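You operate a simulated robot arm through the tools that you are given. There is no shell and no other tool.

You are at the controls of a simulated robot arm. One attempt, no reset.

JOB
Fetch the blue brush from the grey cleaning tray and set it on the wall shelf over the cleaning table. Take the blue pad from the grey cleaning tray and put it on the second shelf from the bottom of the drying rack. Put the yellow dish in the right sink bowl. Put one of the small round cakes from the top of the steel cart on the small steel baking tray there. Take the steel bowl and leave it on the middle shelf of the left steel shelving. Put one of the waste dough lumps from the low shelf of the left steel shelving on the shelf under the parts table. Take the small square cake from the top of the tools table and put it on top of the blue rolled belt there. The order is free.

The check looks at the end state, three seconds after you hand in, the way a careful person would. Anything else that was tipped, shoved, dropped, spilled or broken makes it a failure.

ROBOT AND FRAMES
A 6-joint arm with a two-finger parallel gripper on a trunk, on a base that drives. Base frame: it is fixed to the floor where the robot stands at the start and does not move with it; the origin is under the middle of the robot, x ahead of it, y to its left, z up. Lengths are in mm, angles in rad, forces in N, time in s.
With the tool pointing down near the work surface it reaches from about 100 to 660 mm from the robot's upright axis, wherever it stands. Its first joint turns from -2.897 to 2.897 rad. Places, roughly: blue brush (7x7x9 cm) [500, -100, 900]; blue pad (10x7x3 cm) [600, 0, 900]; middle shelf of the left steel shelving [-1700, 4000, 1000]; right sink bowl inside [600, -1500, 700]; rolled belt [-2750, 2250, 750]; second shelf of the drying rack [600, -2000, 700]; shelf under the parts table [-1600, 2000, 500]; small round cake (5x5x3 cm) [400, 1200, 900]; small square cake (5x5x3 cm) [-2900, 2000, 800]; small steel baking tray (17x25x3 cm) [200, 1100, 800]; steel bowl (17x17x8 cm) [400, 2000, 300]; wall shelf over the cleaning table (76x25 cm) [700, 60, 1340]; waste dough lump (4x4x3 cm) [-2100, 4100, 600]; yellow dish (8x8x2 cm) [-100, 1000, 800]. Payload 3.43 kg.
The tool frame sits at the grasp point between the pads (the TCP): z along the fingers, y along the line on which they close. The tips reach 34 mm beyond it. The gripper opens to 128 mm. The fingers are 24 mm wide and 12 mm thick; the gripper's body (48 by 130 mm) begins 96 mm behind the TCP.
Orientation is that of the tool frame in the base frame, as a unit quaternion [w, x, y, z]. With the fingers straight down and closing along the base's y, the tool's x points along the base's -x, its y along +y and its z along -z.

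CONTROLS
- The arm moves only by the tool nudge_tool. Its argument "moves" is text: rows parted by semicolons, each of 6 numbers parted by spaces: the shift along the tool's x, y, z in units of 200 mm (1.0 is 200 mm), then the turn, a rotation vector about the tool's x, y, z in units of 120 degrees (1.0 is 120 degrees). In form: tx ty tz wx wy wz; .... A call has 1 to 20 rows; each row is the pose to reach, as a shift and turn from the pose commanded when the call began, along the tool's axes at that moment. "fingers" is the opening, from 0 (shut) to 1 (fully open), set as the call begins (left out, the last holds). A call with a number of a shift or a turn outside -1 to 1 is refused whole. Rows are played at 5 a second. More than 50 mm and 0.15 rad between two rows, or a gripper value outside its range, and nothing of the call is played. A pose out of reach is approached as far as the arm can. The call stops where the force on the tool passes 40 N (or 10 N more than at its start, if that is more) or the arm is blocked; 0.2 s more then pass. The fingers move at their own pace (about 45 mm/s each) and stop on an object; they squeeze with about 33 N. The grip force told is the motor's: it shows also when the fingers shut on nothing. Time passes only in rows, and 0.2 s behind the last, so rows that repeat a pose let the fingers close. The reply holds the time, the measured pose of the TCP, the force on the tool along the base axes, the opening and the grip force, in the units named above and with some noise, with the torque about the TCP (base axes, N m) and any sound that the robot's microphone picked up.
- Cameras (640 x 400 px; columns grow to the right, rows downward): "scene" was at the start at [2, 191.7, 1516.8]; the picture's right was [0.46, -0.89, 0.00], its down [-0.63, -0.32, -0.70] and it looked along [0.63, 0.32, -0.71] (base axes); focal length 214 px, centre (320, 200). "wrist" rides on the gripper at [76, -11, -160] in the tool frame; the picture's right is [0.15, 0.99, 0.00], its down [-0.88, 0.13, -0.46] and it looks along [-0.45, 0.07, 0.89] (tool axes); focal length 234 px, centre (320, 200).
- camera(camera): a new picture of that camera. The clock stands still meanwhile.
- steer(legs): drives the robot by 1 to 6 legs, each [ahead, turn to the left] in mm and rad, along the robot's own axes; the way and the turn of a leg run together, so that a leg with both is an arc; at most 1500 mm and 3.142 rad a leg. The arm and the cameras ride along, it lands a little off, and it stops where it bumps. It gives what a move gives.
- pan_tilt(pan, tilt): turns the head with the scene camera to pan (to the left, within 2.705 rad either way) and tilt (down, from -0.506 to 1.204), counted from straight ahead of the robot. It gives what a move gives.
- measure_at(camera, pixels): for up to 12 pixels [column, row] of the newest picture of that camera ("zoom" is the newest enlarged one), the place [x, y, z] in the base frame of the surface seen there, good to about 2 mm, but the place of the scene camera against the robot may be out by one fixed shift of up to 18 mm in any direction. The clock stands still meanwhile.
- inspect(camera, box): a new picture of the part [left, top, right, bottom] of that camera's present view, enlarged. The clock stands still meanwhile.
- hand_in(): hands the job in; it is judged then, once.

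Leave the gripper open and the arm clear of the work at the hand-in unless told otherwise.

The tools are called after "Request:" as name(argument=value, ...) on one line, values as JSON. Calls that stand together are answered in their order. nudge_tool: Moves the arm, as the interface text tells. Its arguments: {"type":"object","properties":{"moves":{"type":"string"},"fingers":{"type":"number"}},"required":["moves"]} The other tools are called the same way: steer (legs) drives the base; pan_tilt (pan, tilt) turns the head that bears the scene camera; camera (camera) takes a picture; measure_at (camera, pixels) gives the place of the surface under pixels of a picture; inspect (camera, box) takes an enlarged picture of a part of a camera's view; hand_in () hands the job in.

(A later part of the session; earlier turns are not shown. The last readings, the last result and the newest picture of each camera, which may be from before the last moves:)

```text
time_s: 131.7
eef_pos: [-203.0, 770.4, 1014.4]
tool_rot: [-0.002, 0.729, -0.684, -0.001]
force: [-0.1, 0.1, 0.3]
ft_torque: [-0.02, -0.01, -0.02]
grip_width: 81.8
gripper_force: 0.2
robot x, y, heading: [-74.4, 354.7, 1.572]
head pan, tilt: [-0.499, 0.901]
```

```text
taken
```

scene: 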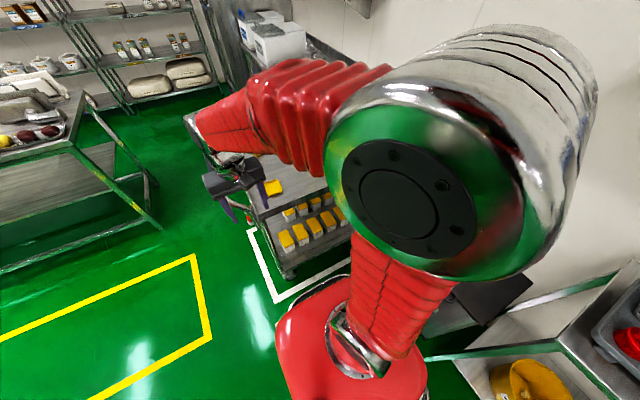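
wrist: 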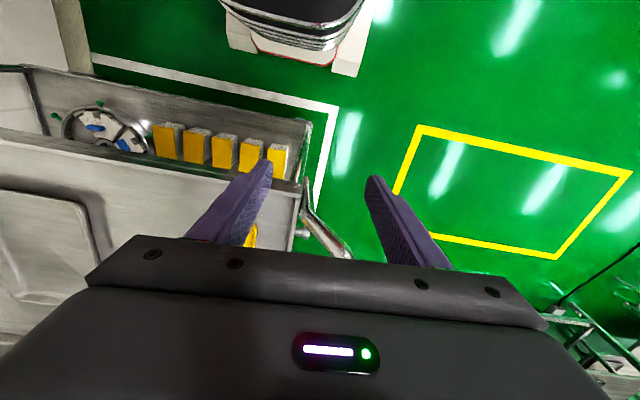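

I now face the cart at (-74,354). I drive forward 200 mm; the arm passes well above the cart.

Request:
steer(legs=[[200, 0]])

Request:
camera(camera="wrist")

```text
time_s: 133.8
eef_pos: [-203.0, 966.6, 1014.7]
tool_rot: [-0.003, 0.729, -0.684, -0.001]
force: [-0.4, -0.4, 0.5]
ft_torque: [0.02, -0.01, 0.0]
grip_width: 81.9
gripper_force: 0.1
robot x, y, heading: [-76.2, 550.1, 1.578]
head pan, tilt: [-0.499, 0.901]
stopped in leg 1: the robot was blocked; the commanded pose is now the measured one
```

```text
taken
```

wrist: 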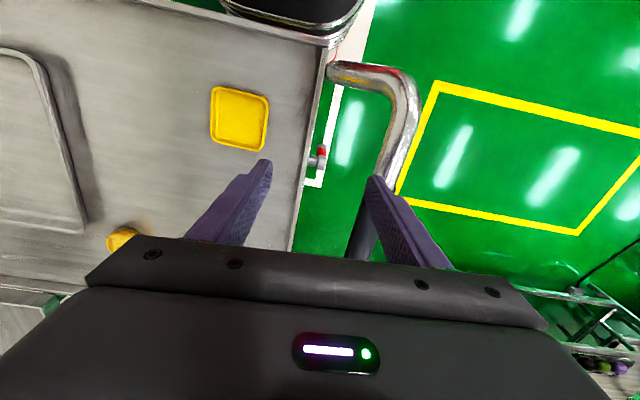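

Stopped at the last millimetres: the base front has likely met the cart edge. I back off 25 mm at once and measure the dish, cakes and cart edge by wrist camera.

Request:
steer(legs=[[-25, 0]])

Request:
camera(camera="wrist")

Request:
measure_at(camera="wrist", pixels=[[240, 118], [240, 90], [215, 115], [266, 120], [240, 150], [125, 235], [295, 240], [300, 40], [160, 5], [50, 150], [75, 130], [320, 160]])

```text
time_s: 134.7
eef_pos: [-203.4, 939.8, 1015.4]
tool_rot: [-0.002, 0.73, -0.684, -0.001]
force: [0.2, -0.6, -0.1]
ft_torque: [-0.01, 0.02, 0.0]
grip_width: 82.0
gripper_force: 0.2
robot x, y, heading: [-76.7, 521.8, 1.579]
head pan, tilt: [-0.499, 0.901]
```

```text
taken
```

wrist: 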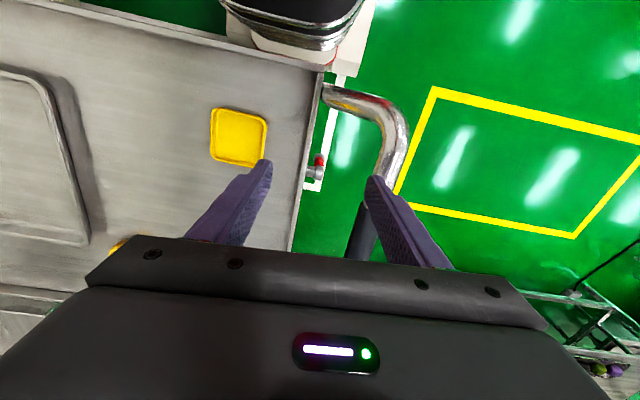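

```text
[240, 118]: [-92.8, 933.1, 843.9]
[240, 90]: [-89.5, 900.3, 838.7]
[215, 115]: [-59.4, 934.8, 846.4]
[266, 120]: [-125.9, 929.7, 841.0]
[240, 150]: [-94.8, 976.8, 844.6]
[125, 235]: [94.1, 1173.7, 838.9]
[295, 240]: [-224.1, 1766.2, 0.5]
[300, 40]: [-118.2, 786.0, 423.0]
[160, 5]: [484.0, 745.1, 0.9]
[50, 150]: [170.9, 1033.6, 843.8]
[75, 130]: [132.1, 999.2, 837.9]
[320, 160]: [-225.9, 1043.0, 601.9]
```

I measure the base front and cart near edge to learn the clearance, and zoom on the dish.

Request:
measure_at(camera="wrist", pixels=[[345, 66], [250, 40], [200, 36], [260, 60], [150, 20], [213, 112], [264, 116], [262, 163], [213, 155], [240, 138], [118, 246]])

Request:
inspect(camera="wrist", box=[160, 0, 400, 180])

```text
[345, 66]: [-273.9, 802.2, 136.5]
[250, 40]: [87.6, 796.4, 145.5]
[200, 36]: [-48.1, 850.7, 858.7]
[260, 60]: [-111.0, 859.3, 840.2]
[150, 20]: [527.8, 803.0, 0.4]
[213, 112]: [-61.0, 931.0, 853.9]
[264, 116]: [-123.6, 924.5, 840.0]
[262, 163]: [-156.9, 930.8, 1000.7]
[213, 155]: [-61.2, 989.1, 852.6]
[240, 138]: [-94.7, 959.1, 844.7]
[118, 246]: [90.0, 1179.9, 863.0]
```

```text
2.22 times, centred on (280, 90) of wrist
```

zoom: 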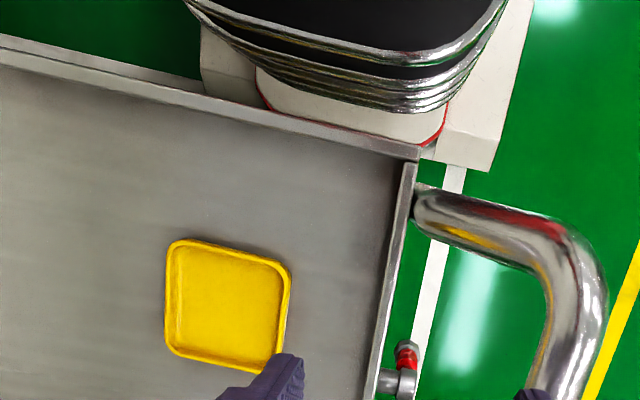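

The near lip of the cart is at y≈850, the base front about 280 ahead of the axis; comparing with the first picture, the cart has not moved. Cakes lie near y≈1200, so I tilt 30° forward and go over to look at the left cake near (-83,1200).

Request:
nudge_tool(moves="-0.11 -0.107 0 0 -0.042 0.005; -0.22 -0.214 0 0 -0.083 0.01; -0.33 -0.321 0 0 -0.125 0.015; -0.44 -0.428 0 0 -0.167 0.02; -0.55 -0.536 0 0 -0.208 0.025; -0.66 -0.643 0 0 -0.25 0.03; -0.66 -0.643 0 0 -0.25 0.03", fingers=0.6)

Request:
camera(camera="wrist")

```text
time_s: 136.2
eef_pos: [-83.5, 1081.1, 1015.0]
tool_rot: [-0.178, 0.683, -0.682, -0.19]
force: [-0.6, 0.6, 0.2]
ft_torque: [0.02, 0.01, 0.04]
grip_width: 76.8
gripper_force: 0.1
robot x, y, heading: [-72.6, 524.4, 1.576]
head pan, tilt: [-0.499, 0.901]
```

```text
taken
```

wrist: 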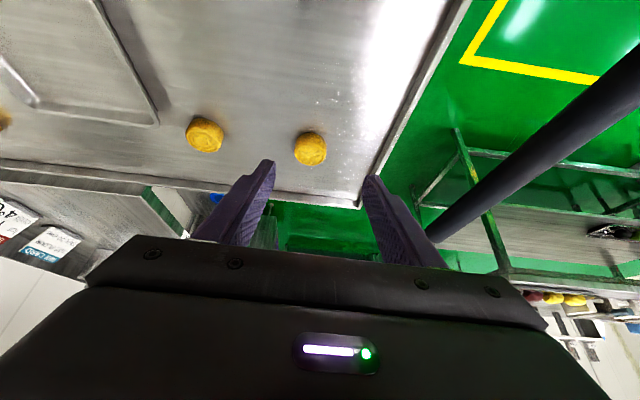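

Two cakes show at (310,147) and (204,135), tray at left. I measure them.

Request:
measure_at(camera="wrist", pixels=[[310, 145], [296, 147], [325, 147], [310, 132], [310, 160], [204, 132], [188, 133], [221, 137], [345, 150], [60, 60], [100, 120], [5, 70]])

Request:
inspect(camera="wrist", box=[160, 90, 360, 200])

```text
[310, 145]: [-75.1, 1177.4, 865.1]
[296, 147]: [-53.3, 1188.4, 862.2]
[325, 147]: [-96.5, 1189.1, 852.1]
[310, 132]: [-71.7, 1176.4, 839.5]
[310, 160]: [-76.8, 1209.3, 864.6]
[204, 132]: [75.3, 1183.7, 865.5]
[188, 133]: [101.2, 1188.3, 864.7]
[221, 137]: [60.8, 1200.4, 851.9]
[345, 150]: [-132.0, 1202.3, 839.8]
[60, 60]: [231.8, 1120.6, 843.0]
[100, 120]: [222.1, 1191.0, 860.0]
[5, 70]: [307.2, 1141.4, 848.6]
```

```text
3.20 times, centred on (260, 145) of wrist
```

zoom: 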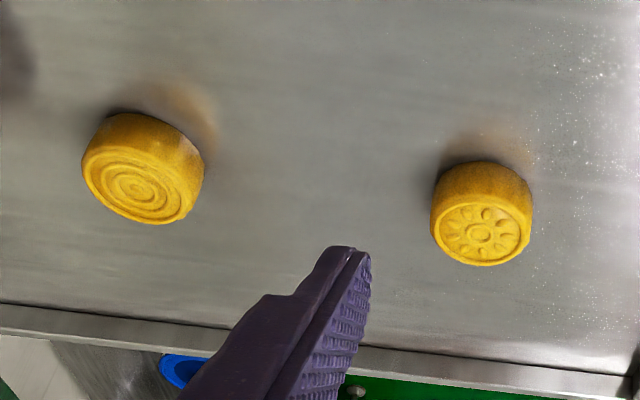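

I take the cake centred at about (-76,1193), top z≈865. I move to 80 mm before the grasp along the tilted fingers.

Request:
nudge_tool(moves="-0.04 -0.023 0.22 0 0 0; -0.08 -0.046 0.44 0 0 0; -0.08 -0.046 0.44 0 0 0")

Request:
camera(camera="wrist")

```text
time_s: 137.1
eef_pos: [-76.2, 1138.1, 947.1]
tool_rot: [-0.179, 0.683, -0.682, -0.191]
force: [-0.5, 0.2, -0.6]
ft_torque: [-0.02, -0.01, 0.0]
grip_width: 76.7
gripper_force: 0.0
robot x, y, heading: [-74.2, 527.5, 1.581]
head pan, tilt: [-0.499, 0.901]
```

```text
taken
```

wrist: 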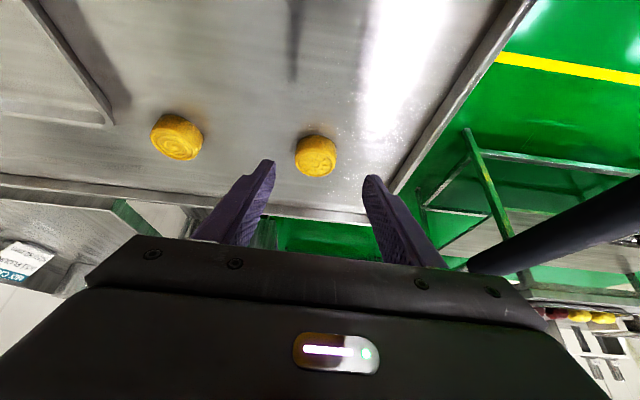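

Aligned. I advance 80 mm along the fingers and close.

Request:
nudge_tool(moves="0 0 0.15 0 0 0; 0 0 0.3 0 0 0; 0 0 0.4 0 0 0; 0 0 0.4 0 0 0")

Request:
camera(camera="wrist")

```text
time_s: 138.1
eef_pos: [-80.2, 1177.6, 878.6]
tool_rot: [-0.178, 0.683, -0.682, -0.19]
force: [0.6, 0.2, 0.0]
ft_torque: [0.01, 0.03, -0.02]
grip_width: 76.8
gripper_force: 0.1
robot x, y, heading: [-74.9, 523.0, 1.577]
head pan, tilt: [-0.499, 0.901]
```

```text
taken
```

wrist: 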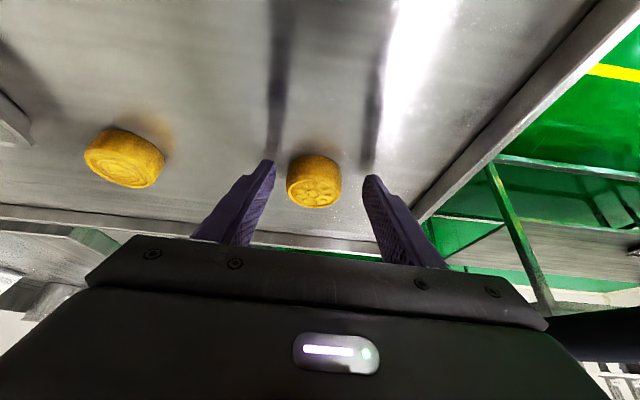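

The cake is between the fingers; a 3 mm centring shift, then close.

Request:
nudge_tool(moves="0 -0.015 0 0 0 0; 0 -0.015 0 0 0 0")

Request:
nudge_tool(moves="0 0 0 0 0 0; 0 0 0 0 0 0; 0 0 0 0 0 0; 0 0 0 0 0 0; 0 0 0 0 0 0; 0 0 0 0 0 0", fingers=0)

Request:
nudge_tool(moves="-0.1 0 -0.173 0 0 0; -0.2 0 -0.346 0 0 0; -0.2 0 -0.346 0 0 0")

Request:
camera(camera="wrist")

```text
time_s: 138.7
eef_pos: [-73.9, 1178.6, 878.6]
tool_rot: [-0.179, 0.683, -0.683, -0.19]
force: [-0.1, -0.7, -0.6]
ft_torque: [0.0, -0.04, 0.01]
grip_width: 76.7
gripper_force: 0.1
robot x, y, heading: [-77.3, 526.7, 1.582]
head pan, tilt: [-0.499, 0.901]
```

```text
time_s: 140.1
eef_pos: [-75.1, 1177.3, 879.5]
tool_rot: [-0.179, 0.683, -0.682, -0.19]
force: [0.3, -0.1, 0.5]
ft_torque: [0.0, -0.05, -0.02]
grip_width: 48.4
gripper_force: 32.9
robot x, y, heading: [-72.2, 525.3, 1.578]
head pan, tilt: [-0.499, 0.901]
```

```text
time_s: 140.8
eef_pos: [-72.6, 1180.1, 956.9]
tool_rot: [-0.179, 0.683, -0.682, -0.19]
force: [-0.6, -1.4, -1.0]
ft_torque: [-0.03, -0.02, -0.01]
grip_width: 48.2
gripper_force: 33.1
robot x, y, heading: [-76.0, 526.7, 1.576]
head pan, tilt: [-0.499, 0.901]
```

```text
taken
```

wrist: 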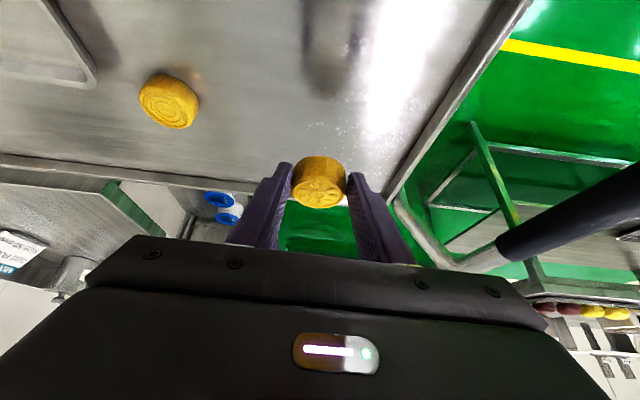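

The cake is held and lifted. I carry it towards the baking tray.

Request:
nudge_tool(moves="0.06 -0.19 -0.035 0 0 0; 0.12 -0.38 -0.07 0 0 0; 0.18 -0.57 -0.105 0 0 0; 0.24 -0.76 -0.14 0 0 0; 0.3 -0.95 -0.175 0 0 0; 0.3 -0.95 -0.175 0 0 0")

Request:
camera(camera="wrist")

```text
time_s: 142.2
eef_pos: [118.0, 1109.3, 955.5]
tool_rot: [-0.178, 0.683, -0.683, -0.189]
force: [-0.4, -0.7, -0.4]
ft_torque: [0.02, 0.0, -0.01]
grip_width: 48.6
gripper_force: 33.1
robot x, y, heading: [-74.3, 525.5, 1.58]
head pan, tilt: [-0.499, 0.901]
```

```text
taken
```

wrist: 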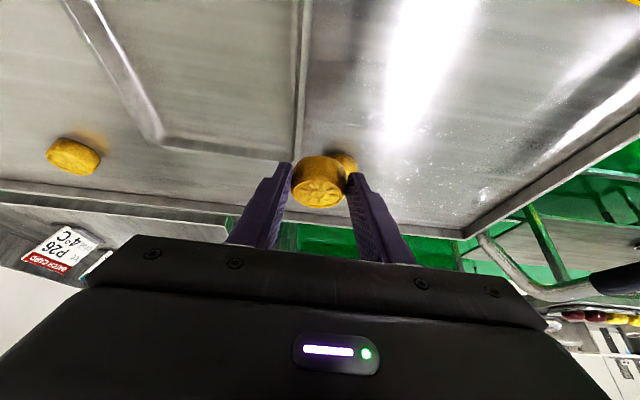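

I measure the tray's rim and floor in this view: right edge near (300,100), far edge near (225,147), floor near (230,90).

Request:
measure_at(camera="wrist", pixels=[[299, 60], [299, 140], [225, 147], [230, 90], [200, 60], [150, 120], [105, 50], [285, 80], [270, 130], [170, 110], [250, 20]])

```text
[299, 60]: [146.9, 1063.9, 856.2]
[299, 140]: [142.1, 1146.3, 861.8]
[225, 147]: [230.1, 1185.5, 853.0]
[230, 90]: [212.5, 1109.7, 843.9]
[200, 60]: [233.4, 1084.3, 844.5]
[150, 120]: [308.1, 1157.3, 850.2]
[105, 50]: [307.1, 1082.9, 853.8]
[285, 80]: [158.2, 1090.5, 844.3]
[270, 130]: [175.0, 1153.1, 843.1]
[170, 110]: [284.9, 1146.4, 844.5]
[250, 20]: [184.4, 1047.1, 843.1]
```

The tray spans x 145-310, y about 935-1185, floor z≈844. I move to above its middle.

Request:
nudge_tool(moves="0.08 -0.18 -0.05 0 0 0; 0.165 -0.35 -0.095 0 0 0; 0.247 -0.527 -0.1425 0 0 0; 0.247 -0.527 -0.1425 0 0 0")

Request:
nudge_tool(moves="0.1 0 0.173 0 0 0; 0.16 0 0.277 0 0 0; 0.16 0 0.277 0 0 0")

Request:
camera(camera="wrist")

```text
time_s: 143.2
eef_pos: [222.6, 1053.6, 951.9]
tool_rot: [-0.178, 0.684, -0.681, -0.191]
force: [-0.7, 0.6, -0.2]
ft_torque: [0.01, 0.03, -0.03]
grip_width: 48.4
gripper_force: 32.9
robot x, y, heading: [-77.5, 524.3, 1.577]
head pan, tilt: [-0.499, 0.901]
```

```text
time_s: 144.1
eef_pos: [222.0, 1053.7, 888.1]
tool_rot: [-0.179, 0.683, -0.682, -0.19]
force: [-0.2, -0.2, -0.6]
ft_torque: [0.0, -0.01, -0.02]
grip_width: 48.3
gripper_force: 33.3
robot x, y, heading: [-73.1, 523.7, 1.577]
head pan, tilt: [-0.499, 0.901]
```

```text
taken
```

wrist: 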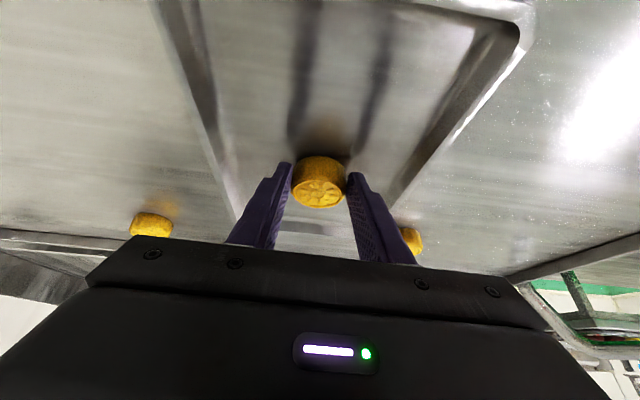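

Nearly down in the middle of the tray. A few mm more in small steps.

Request:
nudge_tool(moves="0.004 0 0.007 0 0 0; 0.0075 0 0.013 0 0 0; 0.0075 0 0.013 0 0 0")

Request:
nudge_tool(moves="0.0025 0 0.0043 0 0 0; 0.0025 0 0.0043 0 0 0")

```text
time_s: 144.8
eef_pos: [223.2, 1053.3, 885.6]
tool_rot: [-0.179, 0.683, -0.682, -0.19]
force: [-0.5, 0.4, 0.0]
ft_torque: [-0.02, 0.02, 0.02]
grip_width: 48.3
gripper_force: 33.2
robot x, y, heading: [-72.2, 523.6, 1.584]
head pan, tilt: [-0.499, 0.901]
```

```text
time_s: 145.4
eef_pos: [222.7, 1053.8, 886.0]
tool_rot: [0.178, -0.683, 0.683, 0.189]
force: [-0.1, -0.6, 0.0]
ft_torque: [0.02, -0.01, -0.01]
grip_width: 48.3
gripper_force: 33.1
robot x, y, heading: [-74.5, 526.1, 1.573]
head pan, tilt: [-0.499, 0.901]
```

Request:
nudge_tool(moves="0.0025 0 0.0043 0 0 0; 0.005 0 0.0087 0 0 0; 0.005 0 0.0087 0 0 0")

```text
time_s: 146.2
eef_pos: [222.1, 1054.7, 882.9]
tool_rot: [-0.179, 0.683, -0.682, -0.19]
force: [-1.2, 0.9, -0.8]
ft_torque: [-0.02, 0.01, 0.03]
grip_width: 48.3
gripper_force: 33.1
robot x, y, heading: [-75.0, 527.1, 1.575]
head pan, tilt: [-0.499, 0.901]
```

Request:
nudge_tool(moves="0.0025 0 0.0043 0 0 0; 0.0025 0 0.0043 0 0 0")

Request:
nudge_tool(moves="0.0025 0 0.0043 0 0 0; 0.0025 0 0.0043 0 0 0")

```text
time_s: 146.8
eef_pos: [220.2, 1054.1, 883.7]
tool_rot: [-0.179, 0.683, -0.682, -0.19]
force: [-2.3, -3.5, 10.9]
ft_torque: [0.14, -0.14, -0.01]
grip_width: 48.3
gripper_force: 32.8
robot x, y, heading: [-73.2, 525.0, 1.577]
head pan, tilt: [-0.499, 0.901]
```

```text
time_s: 147.4
eef_pos: [222.9, 1054.7, 882.7]
tool_rot: [-0.181, 0.683, -0.682, -0.19]
force: [-1.8, 1.9, 20.3]
ft_torque: [0.57, -0.32, 0.08]
grip_width: 48.4
gripper_force: 32.8
robot x, y, heading: [-74.2, 525.7, 1.577]
head pan, tilt: [-0.499, 0.901]
```

Contact with the tray (11 then 20 N). I ease up 1.5 mm, open to 75 mm, and withdraw.

Request:
nudge_tool(moves="-0.003 0 -0.006 0 0 0; -0.003 0 -0.006 0 0 0; -0.003 0 -0.006 0 0 0; -0.003 0 -0.006 0 0 0", fingers=0.6)

Request:
nudge_tool(moves="0 0 -0.12 0 0 0; 0 0 -0.3 0 0 0; 0 0 -0.5 0 0 0; 0 0 -0.7 0 0 0; 0 0 -0.7 0 0 0")

Request:
camera(camera="wrist")

```text
time_s: 148.4
eef_pos: [220.9, 1053.3, 883.0]
tool_rot: [-0.178, 0.683, -0.682, -0.19]
force: [-0.4, -0.6, 0.2]
ft_torque: [0.01, 0.02, 0.0]
grip_width: 76.8
gripper_force: 0.1
robot x, y, heading: [-73.7, 522.5, 1.579]
head pan, tilt: [-0.499, 0.901]
```

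```text
time_s: 149.7
eef_pos: [221.6, 981.8, 1003.6]
tool_rot: [0.179, -0.683, 0.683, 0.19]
force: [0.1, 0.4, 0.1]
ft_torque: [0.0, 0.05, -0.04]
grip_width: 76.9
gripper_force: 0.0
robot x, y, heading: [-74.5, 523.6, 1.576]
head pan, tilt: [-0.499, 0.901]
```

```text
taken
```

wrist: 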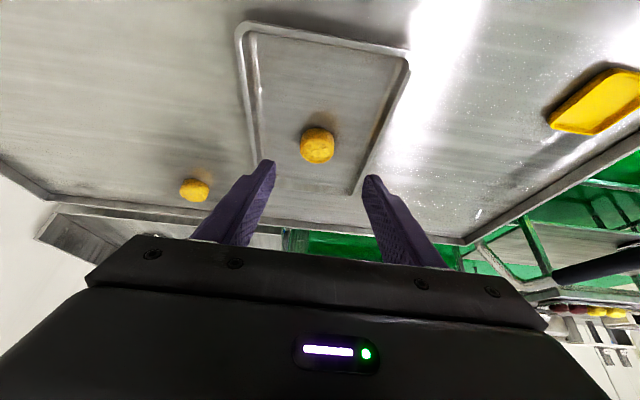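

The cake sits in the tray. Now the yellow dish: I move left over it and bring the tool vertical.

Request:
nudge_tool(moves="0.05 0.13 -0.05 0 0.04 0; 0.1 0.3 -0.1 0 0.08 0; 0.16 0.47 -0.15 0 0.12 0; 0.22 0.64 -0.2 0 0.165 0; 0.28 0.81 -0.2 0 0.21 0; 0.3 0.95 -0.2 0 0.25 0; 0.3 0.95 -0.2 0 0.25 0", fingers=1)

```text
time_s: 151.2
eef_pos: [34.0, 911.5, 1009.8]
tool_rot: [0.005, 0.709, -0.705, -0.007]
force: [0.1, -0.9, -0.4]
ft_torque: [-0.02, 0.03, 0.0]
grip_width: 127.8
gripper_force: 0.0
robot x, y, heading: [-74.9, 524.5, 1.575]
head pan, tilt: [-0.499, 0.901]
```

Request:
nudge_tool(moves="0.01 0.22 0 0 0 0; 0.02 0.44 0 0 0 0; 0.03 0.645 0 0 0 0; 0.03 0.645 0 0 0 0")

Request:
camera(camera="wrist")

Request:
inspect(camera="wrist", box=[240, 120, 400, 240])

```text
time_s: 152.2
eef_pos: [-96.6, 903.7, 1012.2]
tool_rot: [0.004, 0.709, -0.705, -0.006]
force: [-0.3, 0.3, -0.3]
ft_torque: [-0.02, 0.03, -0.02]
grip_width: 127.8
gripper_force: 0.0
robot x, y, heading: [-71.2, 525.9, 1.579]
head pan, tilt: [-0.499, 0.901]
```

```text
taken
```

wrist: 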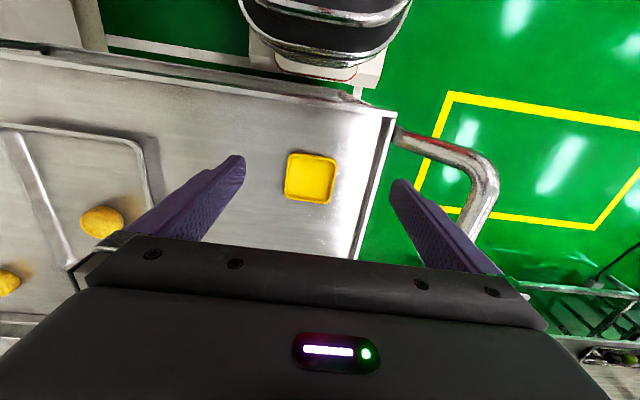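

```text
3.33 times, centred on (320, 180) of wrist
```

zoom: 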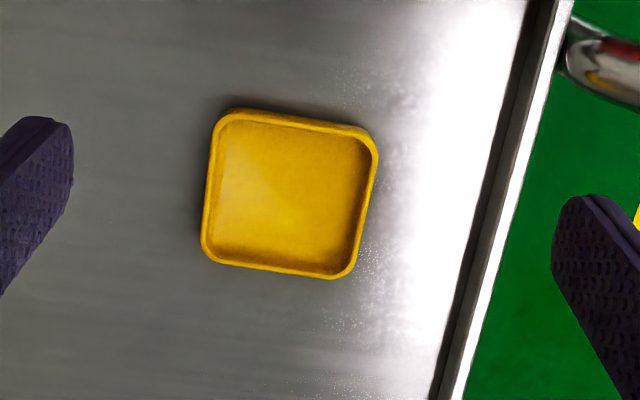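

I measure the dish rim sides and corners and the cart's side lip.

Request:
measure_at(camera="zoom", pixels=[[212, 150], [205, 225], [374, 175], [356, 240], [230, 115], [350, 130], [225, 262], [330, 275], [285, 195], [470, 250], [160, 200], [400, 250]])

```text
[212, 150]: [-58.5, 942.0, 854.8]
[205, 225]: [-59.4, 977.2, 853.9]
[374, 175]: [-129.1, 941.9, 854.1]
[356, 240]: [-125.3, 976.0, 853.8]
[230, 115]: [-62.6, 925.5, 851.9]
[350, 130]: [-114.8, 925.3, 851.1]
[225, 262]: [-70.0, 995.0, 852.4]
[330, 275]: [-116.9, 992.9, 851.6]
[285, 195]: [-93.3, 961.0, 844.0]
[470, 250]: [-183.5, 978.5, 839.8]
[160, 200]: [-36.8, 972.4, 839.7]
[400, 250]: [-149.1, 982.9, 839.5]
```

The dish is centred at (-93.5,959.5), 73 mm wide, rim z≈854, square to the axes. I go over it with 110 mm opening and down to tips just above the surface.

Request:
nudge_tool(moves="-0.15 -0.01 0 0 0 0; -0.279 -0.018 0.1 0 0 0; -0.279 -0.018 0.3 0 0 0; -0.279 -0.018 0.5 0 0 0; -0.279 -0.018 0.6 0 0 0; -0.279 -0.018 0.6 0 0 0", fingers=0.86)

Request:
camera(camera="wrist")

```text
time_s: 153.7
eef_pos: [-93.1, 961.7, 893.5]
tool_rot: [0.004, 0.709, -0.705, -0.006]
force: [0.3, 0.2, 0.1]
ft_torque: [0.01, 0.01, 0.01]
grip_width: 109.8
gripper_force: 0.1
robot x, y, heading: [-76.5, 528.6, 1.581]
head pan, tilt: [-0.499, 0.901]
```

```text
taken
```

wrist: 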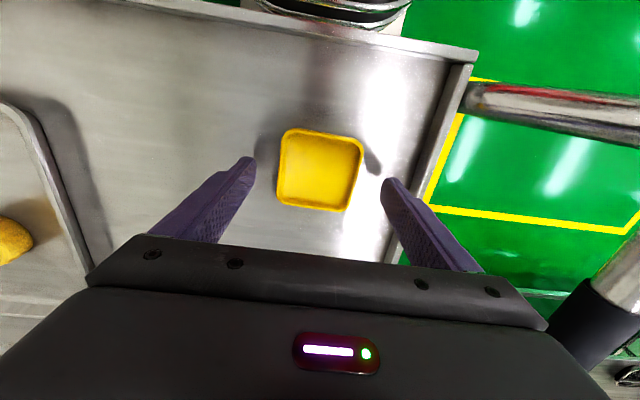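

Well placed. Down 17 mm more, then close.

Request:
nudge_tool(moves="0 0 0.05 0 0 0; 0 0 0.085 0 0 0; 0 0 0.085 0 0 0")

Request:
nudge_tool(moves="0 0 0 0 0 0; 0 0 0 0 0 0; 0 0 0 0 0 0; 0 0 0 0 0 0; 0 0 0 0 0 0; 0 0 0 0 0 0", fingers=0)

Request:
nudge_tool(moves="0 0 -0.1 0 0 0; 0 0 -0.25 0 0 0; 0 0 -0.25 0 0 0")

Request:
camera(camera="wrist")

```text
time_s: 154.4
eef_pos: [-93.0, 960.2, 876.0]
tool_rot: [0.004, 0.709, -0.705, -0.007]
force: [0.2, 0.3, -0.3]
ft_torque: [-0.01, -0.01, -0.01]
grip_width: 110.4
gripper_force: 0.1
robot x, y, heading: [-73.4, 526.0, 1.575]
head pan, tilt: [-0.499, 0.901]
```

```text
time_s: 155.8
eef_pos: [-93.0, 961.3, 876.5]
tool_rot: [0.005, 0.709, -0.705, -0.006]
force: [1.1, -0.8, -0.2]
ft_torque: [-0.02, -0.02, 0.01]
grip_width: 71.6
gripper_force: 32.7
robot x, y, heading: [-76.2, 526.7, 1.575]
head pan, tilt: [-0.499, 0.901]
```

```text
time_s: 156.7
eef_pos: [-92.3, 962.5, 924.9]
tool_rot: [0.004, 0.709, -0.705, -0.007]
force: [-0.3, 0.1, -0.2]
ft_torque: [0.02, 0.02, 0.02]
grip_width: 71.7
gripper_force: 32.9
robot x, y, heading: [-76.7, 524.9, 1.578]
head pan, tilt: [-0.499, 0.901]
```

```text
taken
```

wrist: 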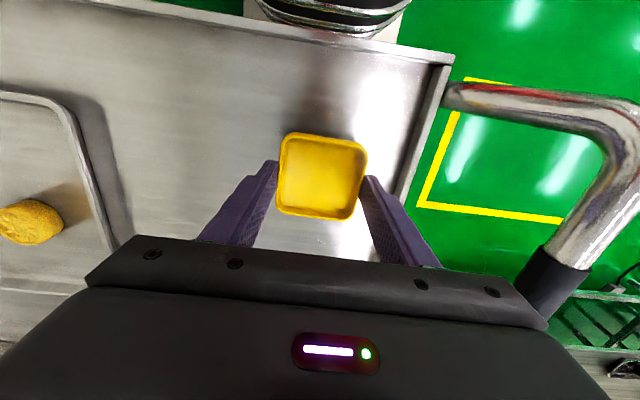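

The dish is held at 71.7 mm. I raise it, then back off and drive along to the sink.

Request:
nudge_tool(moves="0.05 0 -0.2 0 0 0; 0.1 0 -0.4 0 0 0; 0.15 0 -0.6 0 0 0; 0.15 0 -0.6 0 0 0")

Request:
steer(legs=[[-320, 0], [0, -1.574], [0, -1.571]])

```text
time_s: 157.7
eef_pos: [-92.0, 928.2, 1046.0]
tool_rot: [0.005, 0.708, -0.706, -0.007]
force: [0.9, 0.6, -0.7]
ft_torque: [-0.01, -0.02, -0.02]
grip_width: 71.4
gripper_force: 33.1
robot x, y, heading: [-74.1, 523.5, 1.578]
head pan, tilt: [-0.499, 0.901]
```

```text
time_s: 167.9
eef_pos: [303.0, 61.7, 1044.7]
tool_rot: [0.005, 0.199, 0.98, 0.007]
force: [0.6, -0.8, -0.6]
ft_torque: [-0.02, 0.02, 0.0]
grip_width: 71.1
gripper_force: 33.1
robot x, y, heading: [-55.7, 247.4, -0.428]
head pan, tilt: [-0.499, 0.901]
stopped in leg 3: the robot was blocked; the commanded pose is now the measured one
```

Blocked in the turn at heading -0.43, with no tool force. I look around the robot to see what is near.

Request:
camera(camera="wrist")

Request:
pan_tilt(pan=0.3, tilt=1.0)

Request:
camera(camera="scene")

Request:
pan_tilt(pan=2.4, tilt=0.9)

Request:
camera(camera="scene")

Request:
pan_tilt(pan=-2.4, tilt=0.9)

Request:
camera(camera="scene")

```text
taken
```

wrist: 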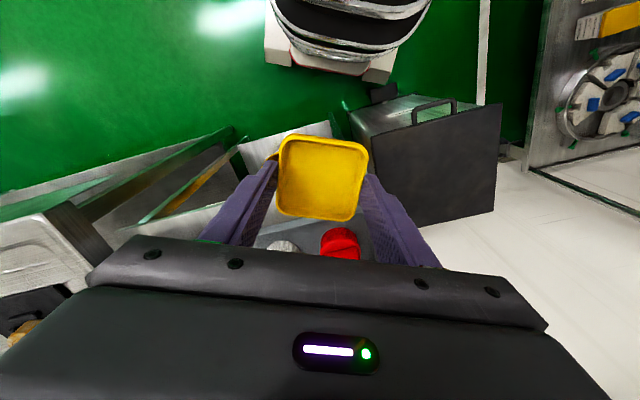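

```text
time_s: 169.1
eef_pos: [303.9, 61.7, 1046.1]
tool_rot: [0.005, 0.199, 0.98, 0.007]
force: [0.1, -0.7, -1.2]
ft_torque: [0.01, 0.0, 0.02]
grip_width: 71.4
gripper_force: 33.3
robot x, y, heading: [-56.6, 246.7, -0.422]
head pan, tilt: [0.3, 1.0]
```

```text
taken
```

scene: 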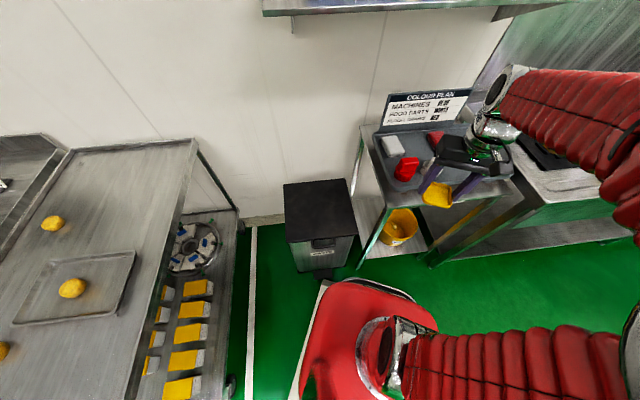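

```text
time_s: 171.1
eef_pos: [304.0, 60.8, 1046.0]
tool_rot: [0.004, 0.199, 0.98, 0.007]
force: [-0.3, -0.3, -0.3]
ft_torque: [0.04, -0.03, -0.02]
grip_width: 71.2
gripper_force: 33.2
robot x, y, heading: [-58.0, 249.9, -0.426]
head pan, tilt: [2.4, 0.901]
```

```text
taken
```

scene: 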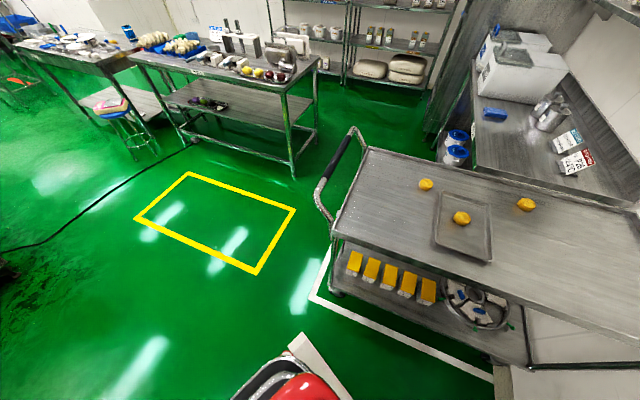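

```text
time_s: 174.9
eef_pos: [302.4, 59.7, 1046.3]
tool_rot: [0.005, 0.199, 0.98, 0.008]
force: [-0.5, 0.2, 0.1]
ft_torque: [0.03, -0.01, 0.03]
grip_width: 71.2
gripper_force: 32.6
robot x, y, heading: [-58.6, 249.5, -0.421]
head pan, tilt: [-2.4, 0.901]
```

```text
taken
```

scene: 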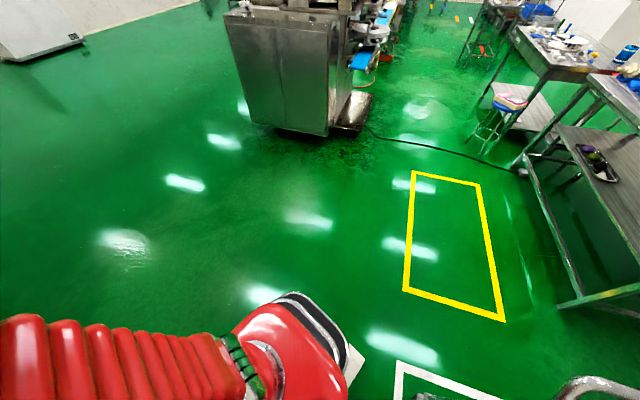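

The base's front left corner is by the bin's pedal; that was the bump. I check the bin's position against before.

Request:
pan_tilt(pan=0.3, tilt=1.0)

Request:
inspect(camera="scene", box=[240, 160, 440, 340])

Request:
measure_at(camera="zoom", pixels=[[165, 80], [330, 60], [175, 200], [365, 175], [220, 240], [330, 220], [260, 285], [280, 300], [310, 290]])

```text
time_s: 177.3
eef_pos: [304.0, 60.4, 1044.9]
tool_rot: [0.004, 0.2, 0.98, 0.007]
force: [-0.4, 0.1, -0.2]
ft_torque: [-0.01, -0.01, 0.01]
grip_width: 71.3
gripper_force: 32.7
robot x, y, heading: [-54.6, 250.3, -0.42]
head pan, tilt: [0.3, 1.0]
```

```text
2.22 times, centred on (340, 250) of scene
```

zoom: 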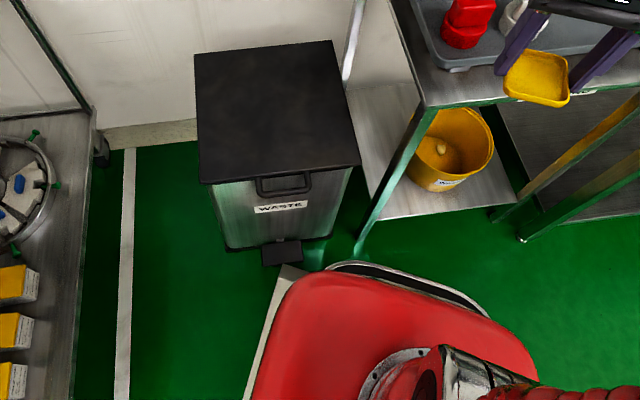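

```text
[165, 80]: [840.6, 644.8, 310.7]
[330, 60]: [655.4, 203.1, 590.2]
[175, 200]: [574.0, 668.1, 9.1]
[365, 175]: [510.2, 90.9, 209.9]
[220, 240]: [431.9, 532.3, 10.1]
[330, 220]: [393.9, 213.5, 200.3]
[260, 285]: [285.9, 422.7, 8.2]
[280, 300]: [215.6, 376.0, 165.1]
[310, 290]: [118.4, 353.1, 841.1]
```

The bin front is still at x≈393, as before, so it has not moved; only its pedal was touched. I back away 170 mm, finish the turn well clear, and drive to the sink.

Request:
steer(legs=[[-170, 0], [0, -1.15], [1200, 0], [560, 0]])

```text
time_s: 194.2
eef_pos: [-225.5, -1828.0, 1046.2]
tool_rot: [0.008, 0.693, 0.721, 0.004]
force: [-0.4, -0.2, 0.0]
ft_torque: [0.01, 0.0, 0.0]
grip_width: 71.2
gripper_force: 32.7
robot x, y, heading: [-209.3, -1421.8, -1.552]
head pan, tilt: [0.3, 1.0]
```

Now turn to face the sink and look.

Request:
steer(legs=[[0, 1.552], [160, 0]])

Request:
pan_tilt(pan=0.0, tilt=0.8)

Request:
camera(camera="scene")

Request:
camera(camera="wrist")

```text
time_s: 201.5
eef_pos: [357.0, -1435.9, 1046.4]
tool_rot: [0.002, -0.019, 1.0, 0.007]
force: [-0.2, -0.1, -0.9]
ft_torque: [0.03, 0.0, 0.0]
grip_width: 71.1
gripper_force: 33.3
robot x, y, heading: [-49.1, -1450.6, 0.02]
head pan, tilt: [0.3, 1.0]
```

```text
time_s: 202.3
eef_pos: [357.0, -1436.2, 1047.2]
tool_rot: [0.003, -0.02, 1.0, 0.008]
force: [0.7, -0.9, -0.3]
ft_torque: [-0.02, -0.01, 0.02]
grip_width: 71.1
gripper_force: 33.1
robot x, y, heading: [-50.1, -1453.8, 0.025]
head pan, tilt: [0.0, 0.799]
```

```text
taken
```

scene: 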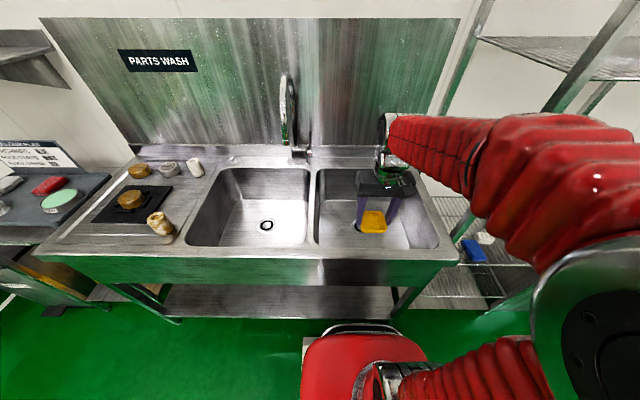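

```text
taken
```

wrist: 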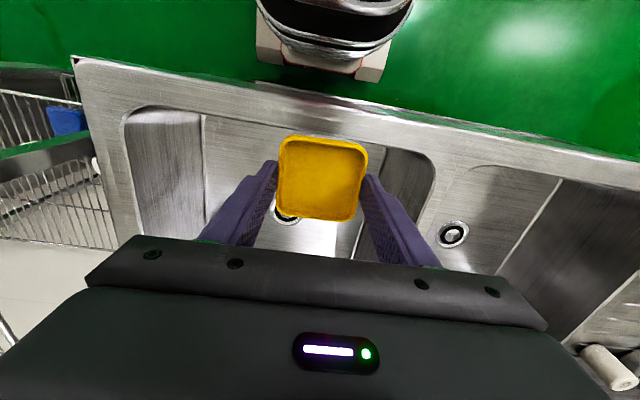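

The dish hangs over the right bowl. I measure the bowl floor and drain around it.

Request:
measure_at(camera="wrist", pixels=[[300, 240], [240, 150], [220, 190], [345, 240], [285, 216], [400, 200], [128, 160], [435, 180], [270, 112], [230, 130]])

```text
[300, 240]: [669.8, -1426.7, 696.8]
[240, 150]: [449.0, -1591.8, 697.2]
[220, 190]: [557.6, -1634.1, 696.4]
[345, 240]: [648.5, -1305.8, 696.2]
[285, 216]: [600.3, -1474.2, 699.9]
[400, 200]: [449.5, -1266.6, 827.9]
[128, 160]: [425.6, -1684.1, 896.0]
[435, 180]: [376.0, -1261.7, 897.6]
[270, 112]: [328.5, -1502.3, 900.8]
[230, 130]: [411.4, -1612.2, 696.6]
```

Floor z≈697, drain at (600,-1474). I'll set the dish at about (518,-1490): move over, then descend.

Request:
nudge_tool(moves="-0.2 -0.07 0 0 0 0; -0.4 -0.14 0 0 0 0; -0.6 -0.21 0 0 0 0; -0.795 -0.28 0 0 0 0; -0.795 -0.28 0.2 0 0 0; -0.795 -0.28 0.4 0 0 0; -0.795 -0.28 0.6 0 0 0; -0.795 -0.28 0.8 0 0 0; -0.795 -0.28 0.8 0 0 0")

Request:
camera(camera="wrist")

Request:
camera(camera="scene")

```text
time_s: 204.3
eef_pos: [519.7, -1482.8, 887.2]
tool_rot: [0.002, -0.02, 1.0, 0.008]
force: [0.1, 0.4, -0.1]
ft_torque: [0.01, -0.04, -0.01]
grip_width: 71.1
gripper_force: 33.5
robot x, y, heading: [-50.4, -1452.1, 0.031]
head pan, tilt: [0.0, 0.799]
```

```text
taken
```

wrist: 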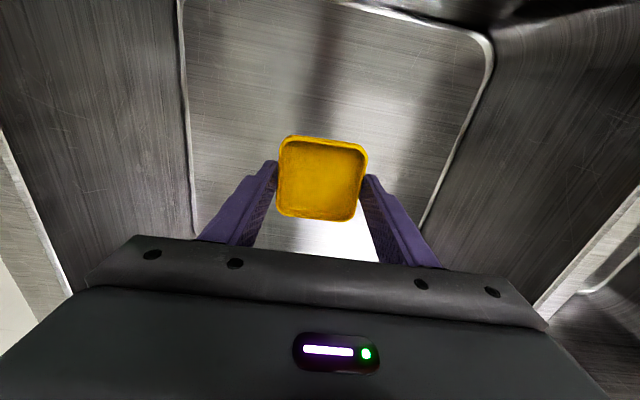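

```text
taken
```

scene: 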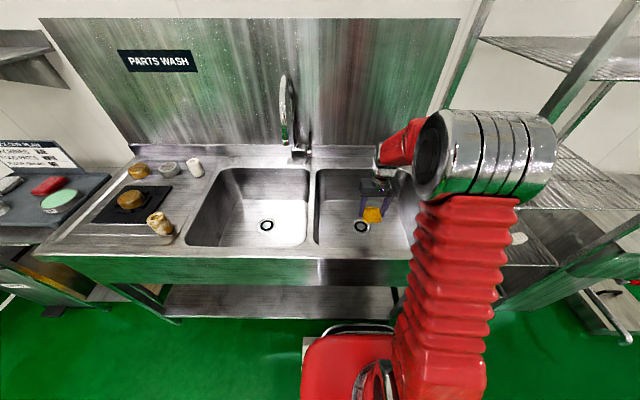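

The elbow swings out toward the rack; I check where it is versus the rack post.

Request:
measure_at(camera="scene", pixels=[[545, 140], [550, 180], [535, 115], [570, 130], [490, 115], [420, 150]])

```text
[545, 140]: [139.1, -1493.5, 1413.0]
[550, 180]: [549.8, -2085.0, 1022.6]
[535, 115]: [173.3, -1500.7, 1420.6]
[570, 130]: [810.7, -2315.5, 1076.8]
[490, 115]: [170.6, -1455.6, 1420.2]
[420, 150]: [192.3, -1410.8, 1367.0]
```

The elbow is far from the rack. I descend 148 mm.

Request:
nudge_tool(moves="0 0 0.2 0 0 0; 0 0 0.4 0 0 0; 0 0 0.6 0 0 0; 0 0 0.7 0 0 0; 0 0 0.74 0 0 0; 0 0 0.74 0 0 0")

Request:
nudge_tool(moves="0 0 0.005 0 0 0; 0 0 0.01 0 0 0; 0 0 0.01 0 0 0")

```text
time_s: 205.7
eef_pos: [518.0, -1479.8, 739.1]
tool_rot: [0.002, -0.019, 1.0, 0.008]
force: [0.7, 0.3, 0.1]
ft_torque: [0.01, 0.01, 0.0]
grip_width: 71.0
gripper_force: 32.7
robot x, y, heading: [-50.7, -1447.6, 0.025]
head pan, tilt: [0.0, 0.799]
```

```text
time_s: 206.5
eef_pos: [518.6, -1481.0, 737.2]
tool_rot: [0.001, -0.019, 1.0, 0.008]
force: [0.1, -0.2, -0.9]
ft_torque: [0.0, 0.03, 0.0]
grip_width: 71.1
gripper_force: 33.4
robot x, y, heading: [-47.8, -1451.1, 0.023]
head pan, tilt: [0.0, 0.799]
```

Request:
nudge_tool(moves="0 0 0.006 0 0 0; 0 0 0.01 0 0 0; 0 0 0.01 0 0 0")

Request:
nudge_tool(moves="0 0 0.006 0 0 0; 0 0 0.006 0 0 0")

```text
time_s: 207.3
eef_pos: [519.0, -1480.7, 733.9]
tool_rot: [0.002, -0.019, 1.0, 0.008]
force: [0.3, -0.8, 0.2]
ft_torque: [0.01, -0.02, 0.01]
grip_width: 71.0
gripper_force: 33.0
robot x, y, heading: [-46.1, -1449.2, 0.016]
head pan, tilt: [0.0, 0.799]
```

```text
time_s: 207.9
eef_pos: [518.3, -1479.4, 734.5]
tool_rot: [0.002, -0.019, 1.0, 0.007]
force: [-0.3, 0.0, -0.5]
ft_torque: [0.05, -0.01, 0.02]
grip_width: 71.3
gripper_force: 32.4
robot x, y, heading: [-51.6, -1452.0, 0.02]
head pan, tilt: [0.0, 0.799]
```

Request:
nudge_tool(moves="0 0 0.006 0 0 0; 0 0 0.006 0 0 0")

Request:
nudge_tool(moves="0 0 0.006 0 0 0; 0 0 0.006 0 0 0")

```text
time_s: 208.5
eef_pos: [519.9, -1480.7, 732.3]
tool_rot: [0.004, -0.019, 1.0, 0.008]
force: [-3.0, 0.0, 15.5]
ft_torque: [-0.6, 0.19, -0.09]
grip_width: 71.2
gripper_force: 32.4
robot x, y, heading: [-48.4, -1453.7, 0.023]
head pan, tilt: [0.0, 0.799]
```

```text
time_s: 209.1
eef_pos: [519.6, -1480.2, 731.6]
tool_rot: [0.004, -0.019, 1.0, 0.008]
force: [-3.3, 2.6, 31.3]
ft_torque: [-0.07, 0.13, -0.06]
grip_width: 71.3
gripper_force: 32.5
robot x, y, heading: [-50.7, -1452.1, 0.022]
head pan, tilt: [0.0, 0.799]
```

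Contact (15, then 31 N). I ease back up 1.5 mm, open, and rise.

Request:
nudge_tool(moves="0 0 -0.008 0 0 0; 0 0 -0.008 0 0 0; 0 0 -0.008 0 0 0; 0 0 -0.008 0 0 0", fingers=0.85)

Request:
nudge_tool(moves="0 0 -0.15 0 0 0; 0 0 -0.35 0 0 0; 0 0 -0.6 0 0 0; 0 0 -0.8 0 0 0; 0 0 -1 0 0 0; 0 0 -1 0 0 0")

Request:
camera(camera="wrist")

```text
time_s: 210.1
eef_pos: [519.1, -1479.8, 731.7]
tool_rot: [0.001, -0.019, 1.0, 0.008]
force: [-0.5, 8.0, 8.3]
ft_torque: [-0.24, 0.08, -0.1]
grip_width: 103.9
gripper_force: 0.1
robot x, y, heading: [-49.4, -1452.4, 0.022]
head pan, tilt: [0.0, 0.799]
```

```text
time_s: 211.5
eef_pos: [519.5, -1486.3, 933.0]
tool_rot: [0.002, -0.019, 1.0, 0.007]
force: [0.4, 0.8, 0.4]
ft_torque: [0.0, 0.01, 0.02]
grip_width: 108.9
gripper_force: 0.0
robot x, y, heading: [-47.4, -1447.9, 0.026]
head pan, tilt: [0.0, 0.799]
```

```text
taken
```

wrist: 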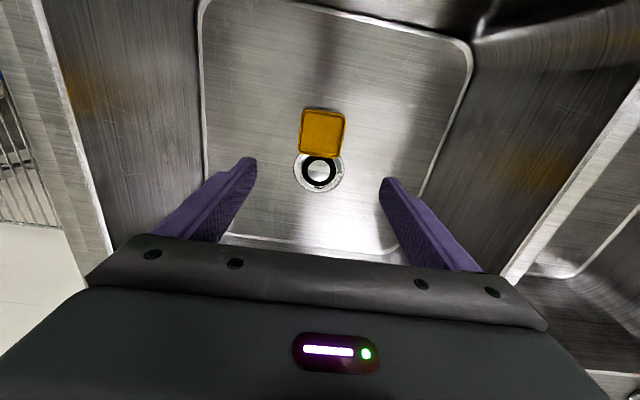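

The dish lies flat in the right bowl. I raise and draw in the arm, then back away and head for the steel bowl area.

Request:
nudge_tool(moves="0 0 -0.2 0 0 0; 0 0 -0.4 0 0 0; 0.2 0 -0.6 0 0 0; 0.4 0 -0.65 0 0 0; 0.6 0 -0.65 0 0 0; 0.8 0 -0.65 0 0 0; 0.8 0 -0.65 0 0 0")

Request:
steer(legs=[[-600, 0], [0, 1.55], [1000, 0], [900, 0]])

Request:
pan_tilt(pan=0.3, tilt=0.5)

Request:
camera(camera="scene")

```text
refused: row 3 steps farther than a row can; nothing moved
```

```text
time_s: 213.5
eef_pos: [349.6, -1487.3, 934.3]
tool_rot: [0.013, -0.023, 1.0, 0.006]
force: [0.0, 0.3, 0.2]
ft_torque: [-0.01, 0.0, 0.01]
grip_width: 108.9
gripper_force: 0.0
robot x, y, heading: [-224.6, -1453.0, 0.025]
head pan, tilt: [0.0, 0.799]
stopped in leg 1: the force on the tool passed its limit at 74 N (the readings are from after the stop); the commanded pose is now the measured one
```

```text
time_s: 214.3
eef_pos: [349.2, -1488.3, 935.0]
tool_rot: [0.012, -0.024, 1.0, 0.007]
force: [-0.6, 0.3, 0.4]
ft_torque: [0.01, -0.03, -0.03]
grip_width: 108.7
gripper_force: 0.1
robot x, y, heading: [-224.6, -1456.1, 0.029]
head pan, tilt: [0.3, 0.499]
```

```text
taken
```

scene: 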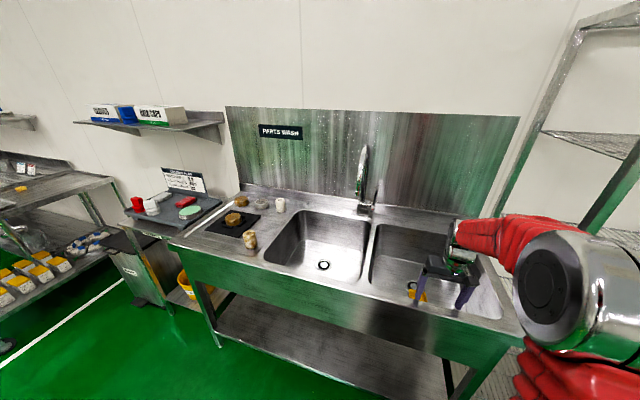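

My raise was refused (step too long) and the fingertips bumped the sink's front rim while backing. The sink stands; I now raise the arm straight up in short steps and check everything.

Request:
nudge_tool(moves="0 0 -0.1 0 0 0; 0 0 -0.3 0 0 0; 0 0 -0.5 0 0 0; 0 0 -0.7 0 0 0; 0 0 -0.7 0 0 0")

Request:
camera(camera="wrist")

```text
time_s: 215.5
eef_pos: [347.0, -1489.9, 1076.6]
tool_rot: [0.012, -0.024, 1.0, 0.008]
force: [0.7, -0.6, -0.5]
ft_torque: [0.04, 0.01, 0.01]
grip_width: 108.7
gripper_force: 0.0
robot x, y, heading: [-227.8, -1456.0, 0.025]
head pan, tilt: [0.3, 0.499]
```

```text
taken
```

wrist: 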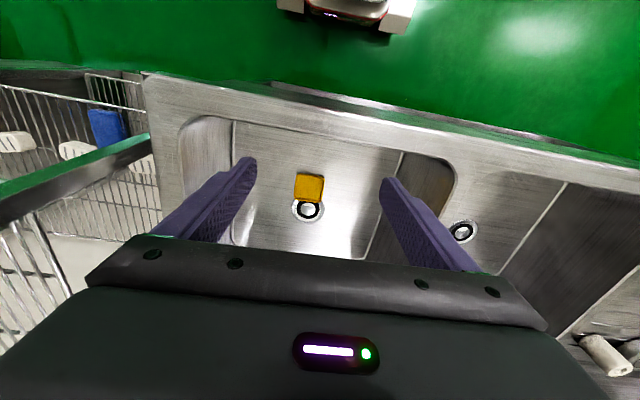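

Request:
measure_at(camera="wrist", pixels=[[308, 185], [308, 210], [250, 112], [340, 115], [150, 75], [430, 130]])

Request:
inspect(camera="wrist", box=[120, 60, 520, 260])

```text
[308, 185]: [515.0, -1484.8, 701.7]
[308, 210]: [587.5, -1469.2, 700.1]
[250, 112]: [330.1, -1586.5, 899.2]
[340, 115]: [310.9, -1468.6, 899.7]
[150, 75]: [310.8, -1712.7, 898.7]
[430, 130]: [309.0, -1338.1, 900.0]
```

```text
1.60 times, centred on (320, 160) of wrist
```

zoom: 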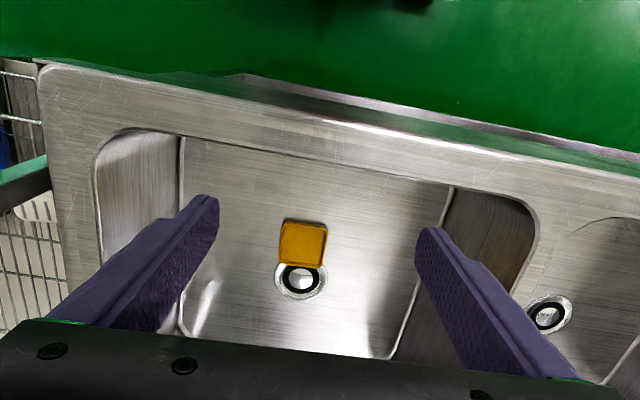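

The sink and dish are in place. I draw the arm in by 170 mm in proper steps.

Request:
nudge_tool(moves="0.2 0 0 0 0 0; 0.42 0 0 0 0 0; 0.64 0 0 0 0 0; 0.85 0 0 0 0 0; 0.85 0 0 0 0 0")

```text
time_s: 216.7
eef_pos: [176.4, -1498.7, 1073.0]
tool_rot: [0.013, -0.024, 1.0, 0.007]
force: [-0.4, 0.4, -0.5]
ft_torque: [-0.02, 0.0, -0.03]
grip_width: 108.6
gripper_force: 0.1
robot x, y, heading: [-225.1, -1454.0, 0.025]
head pan, tilt: [0.3, 0.499]
```

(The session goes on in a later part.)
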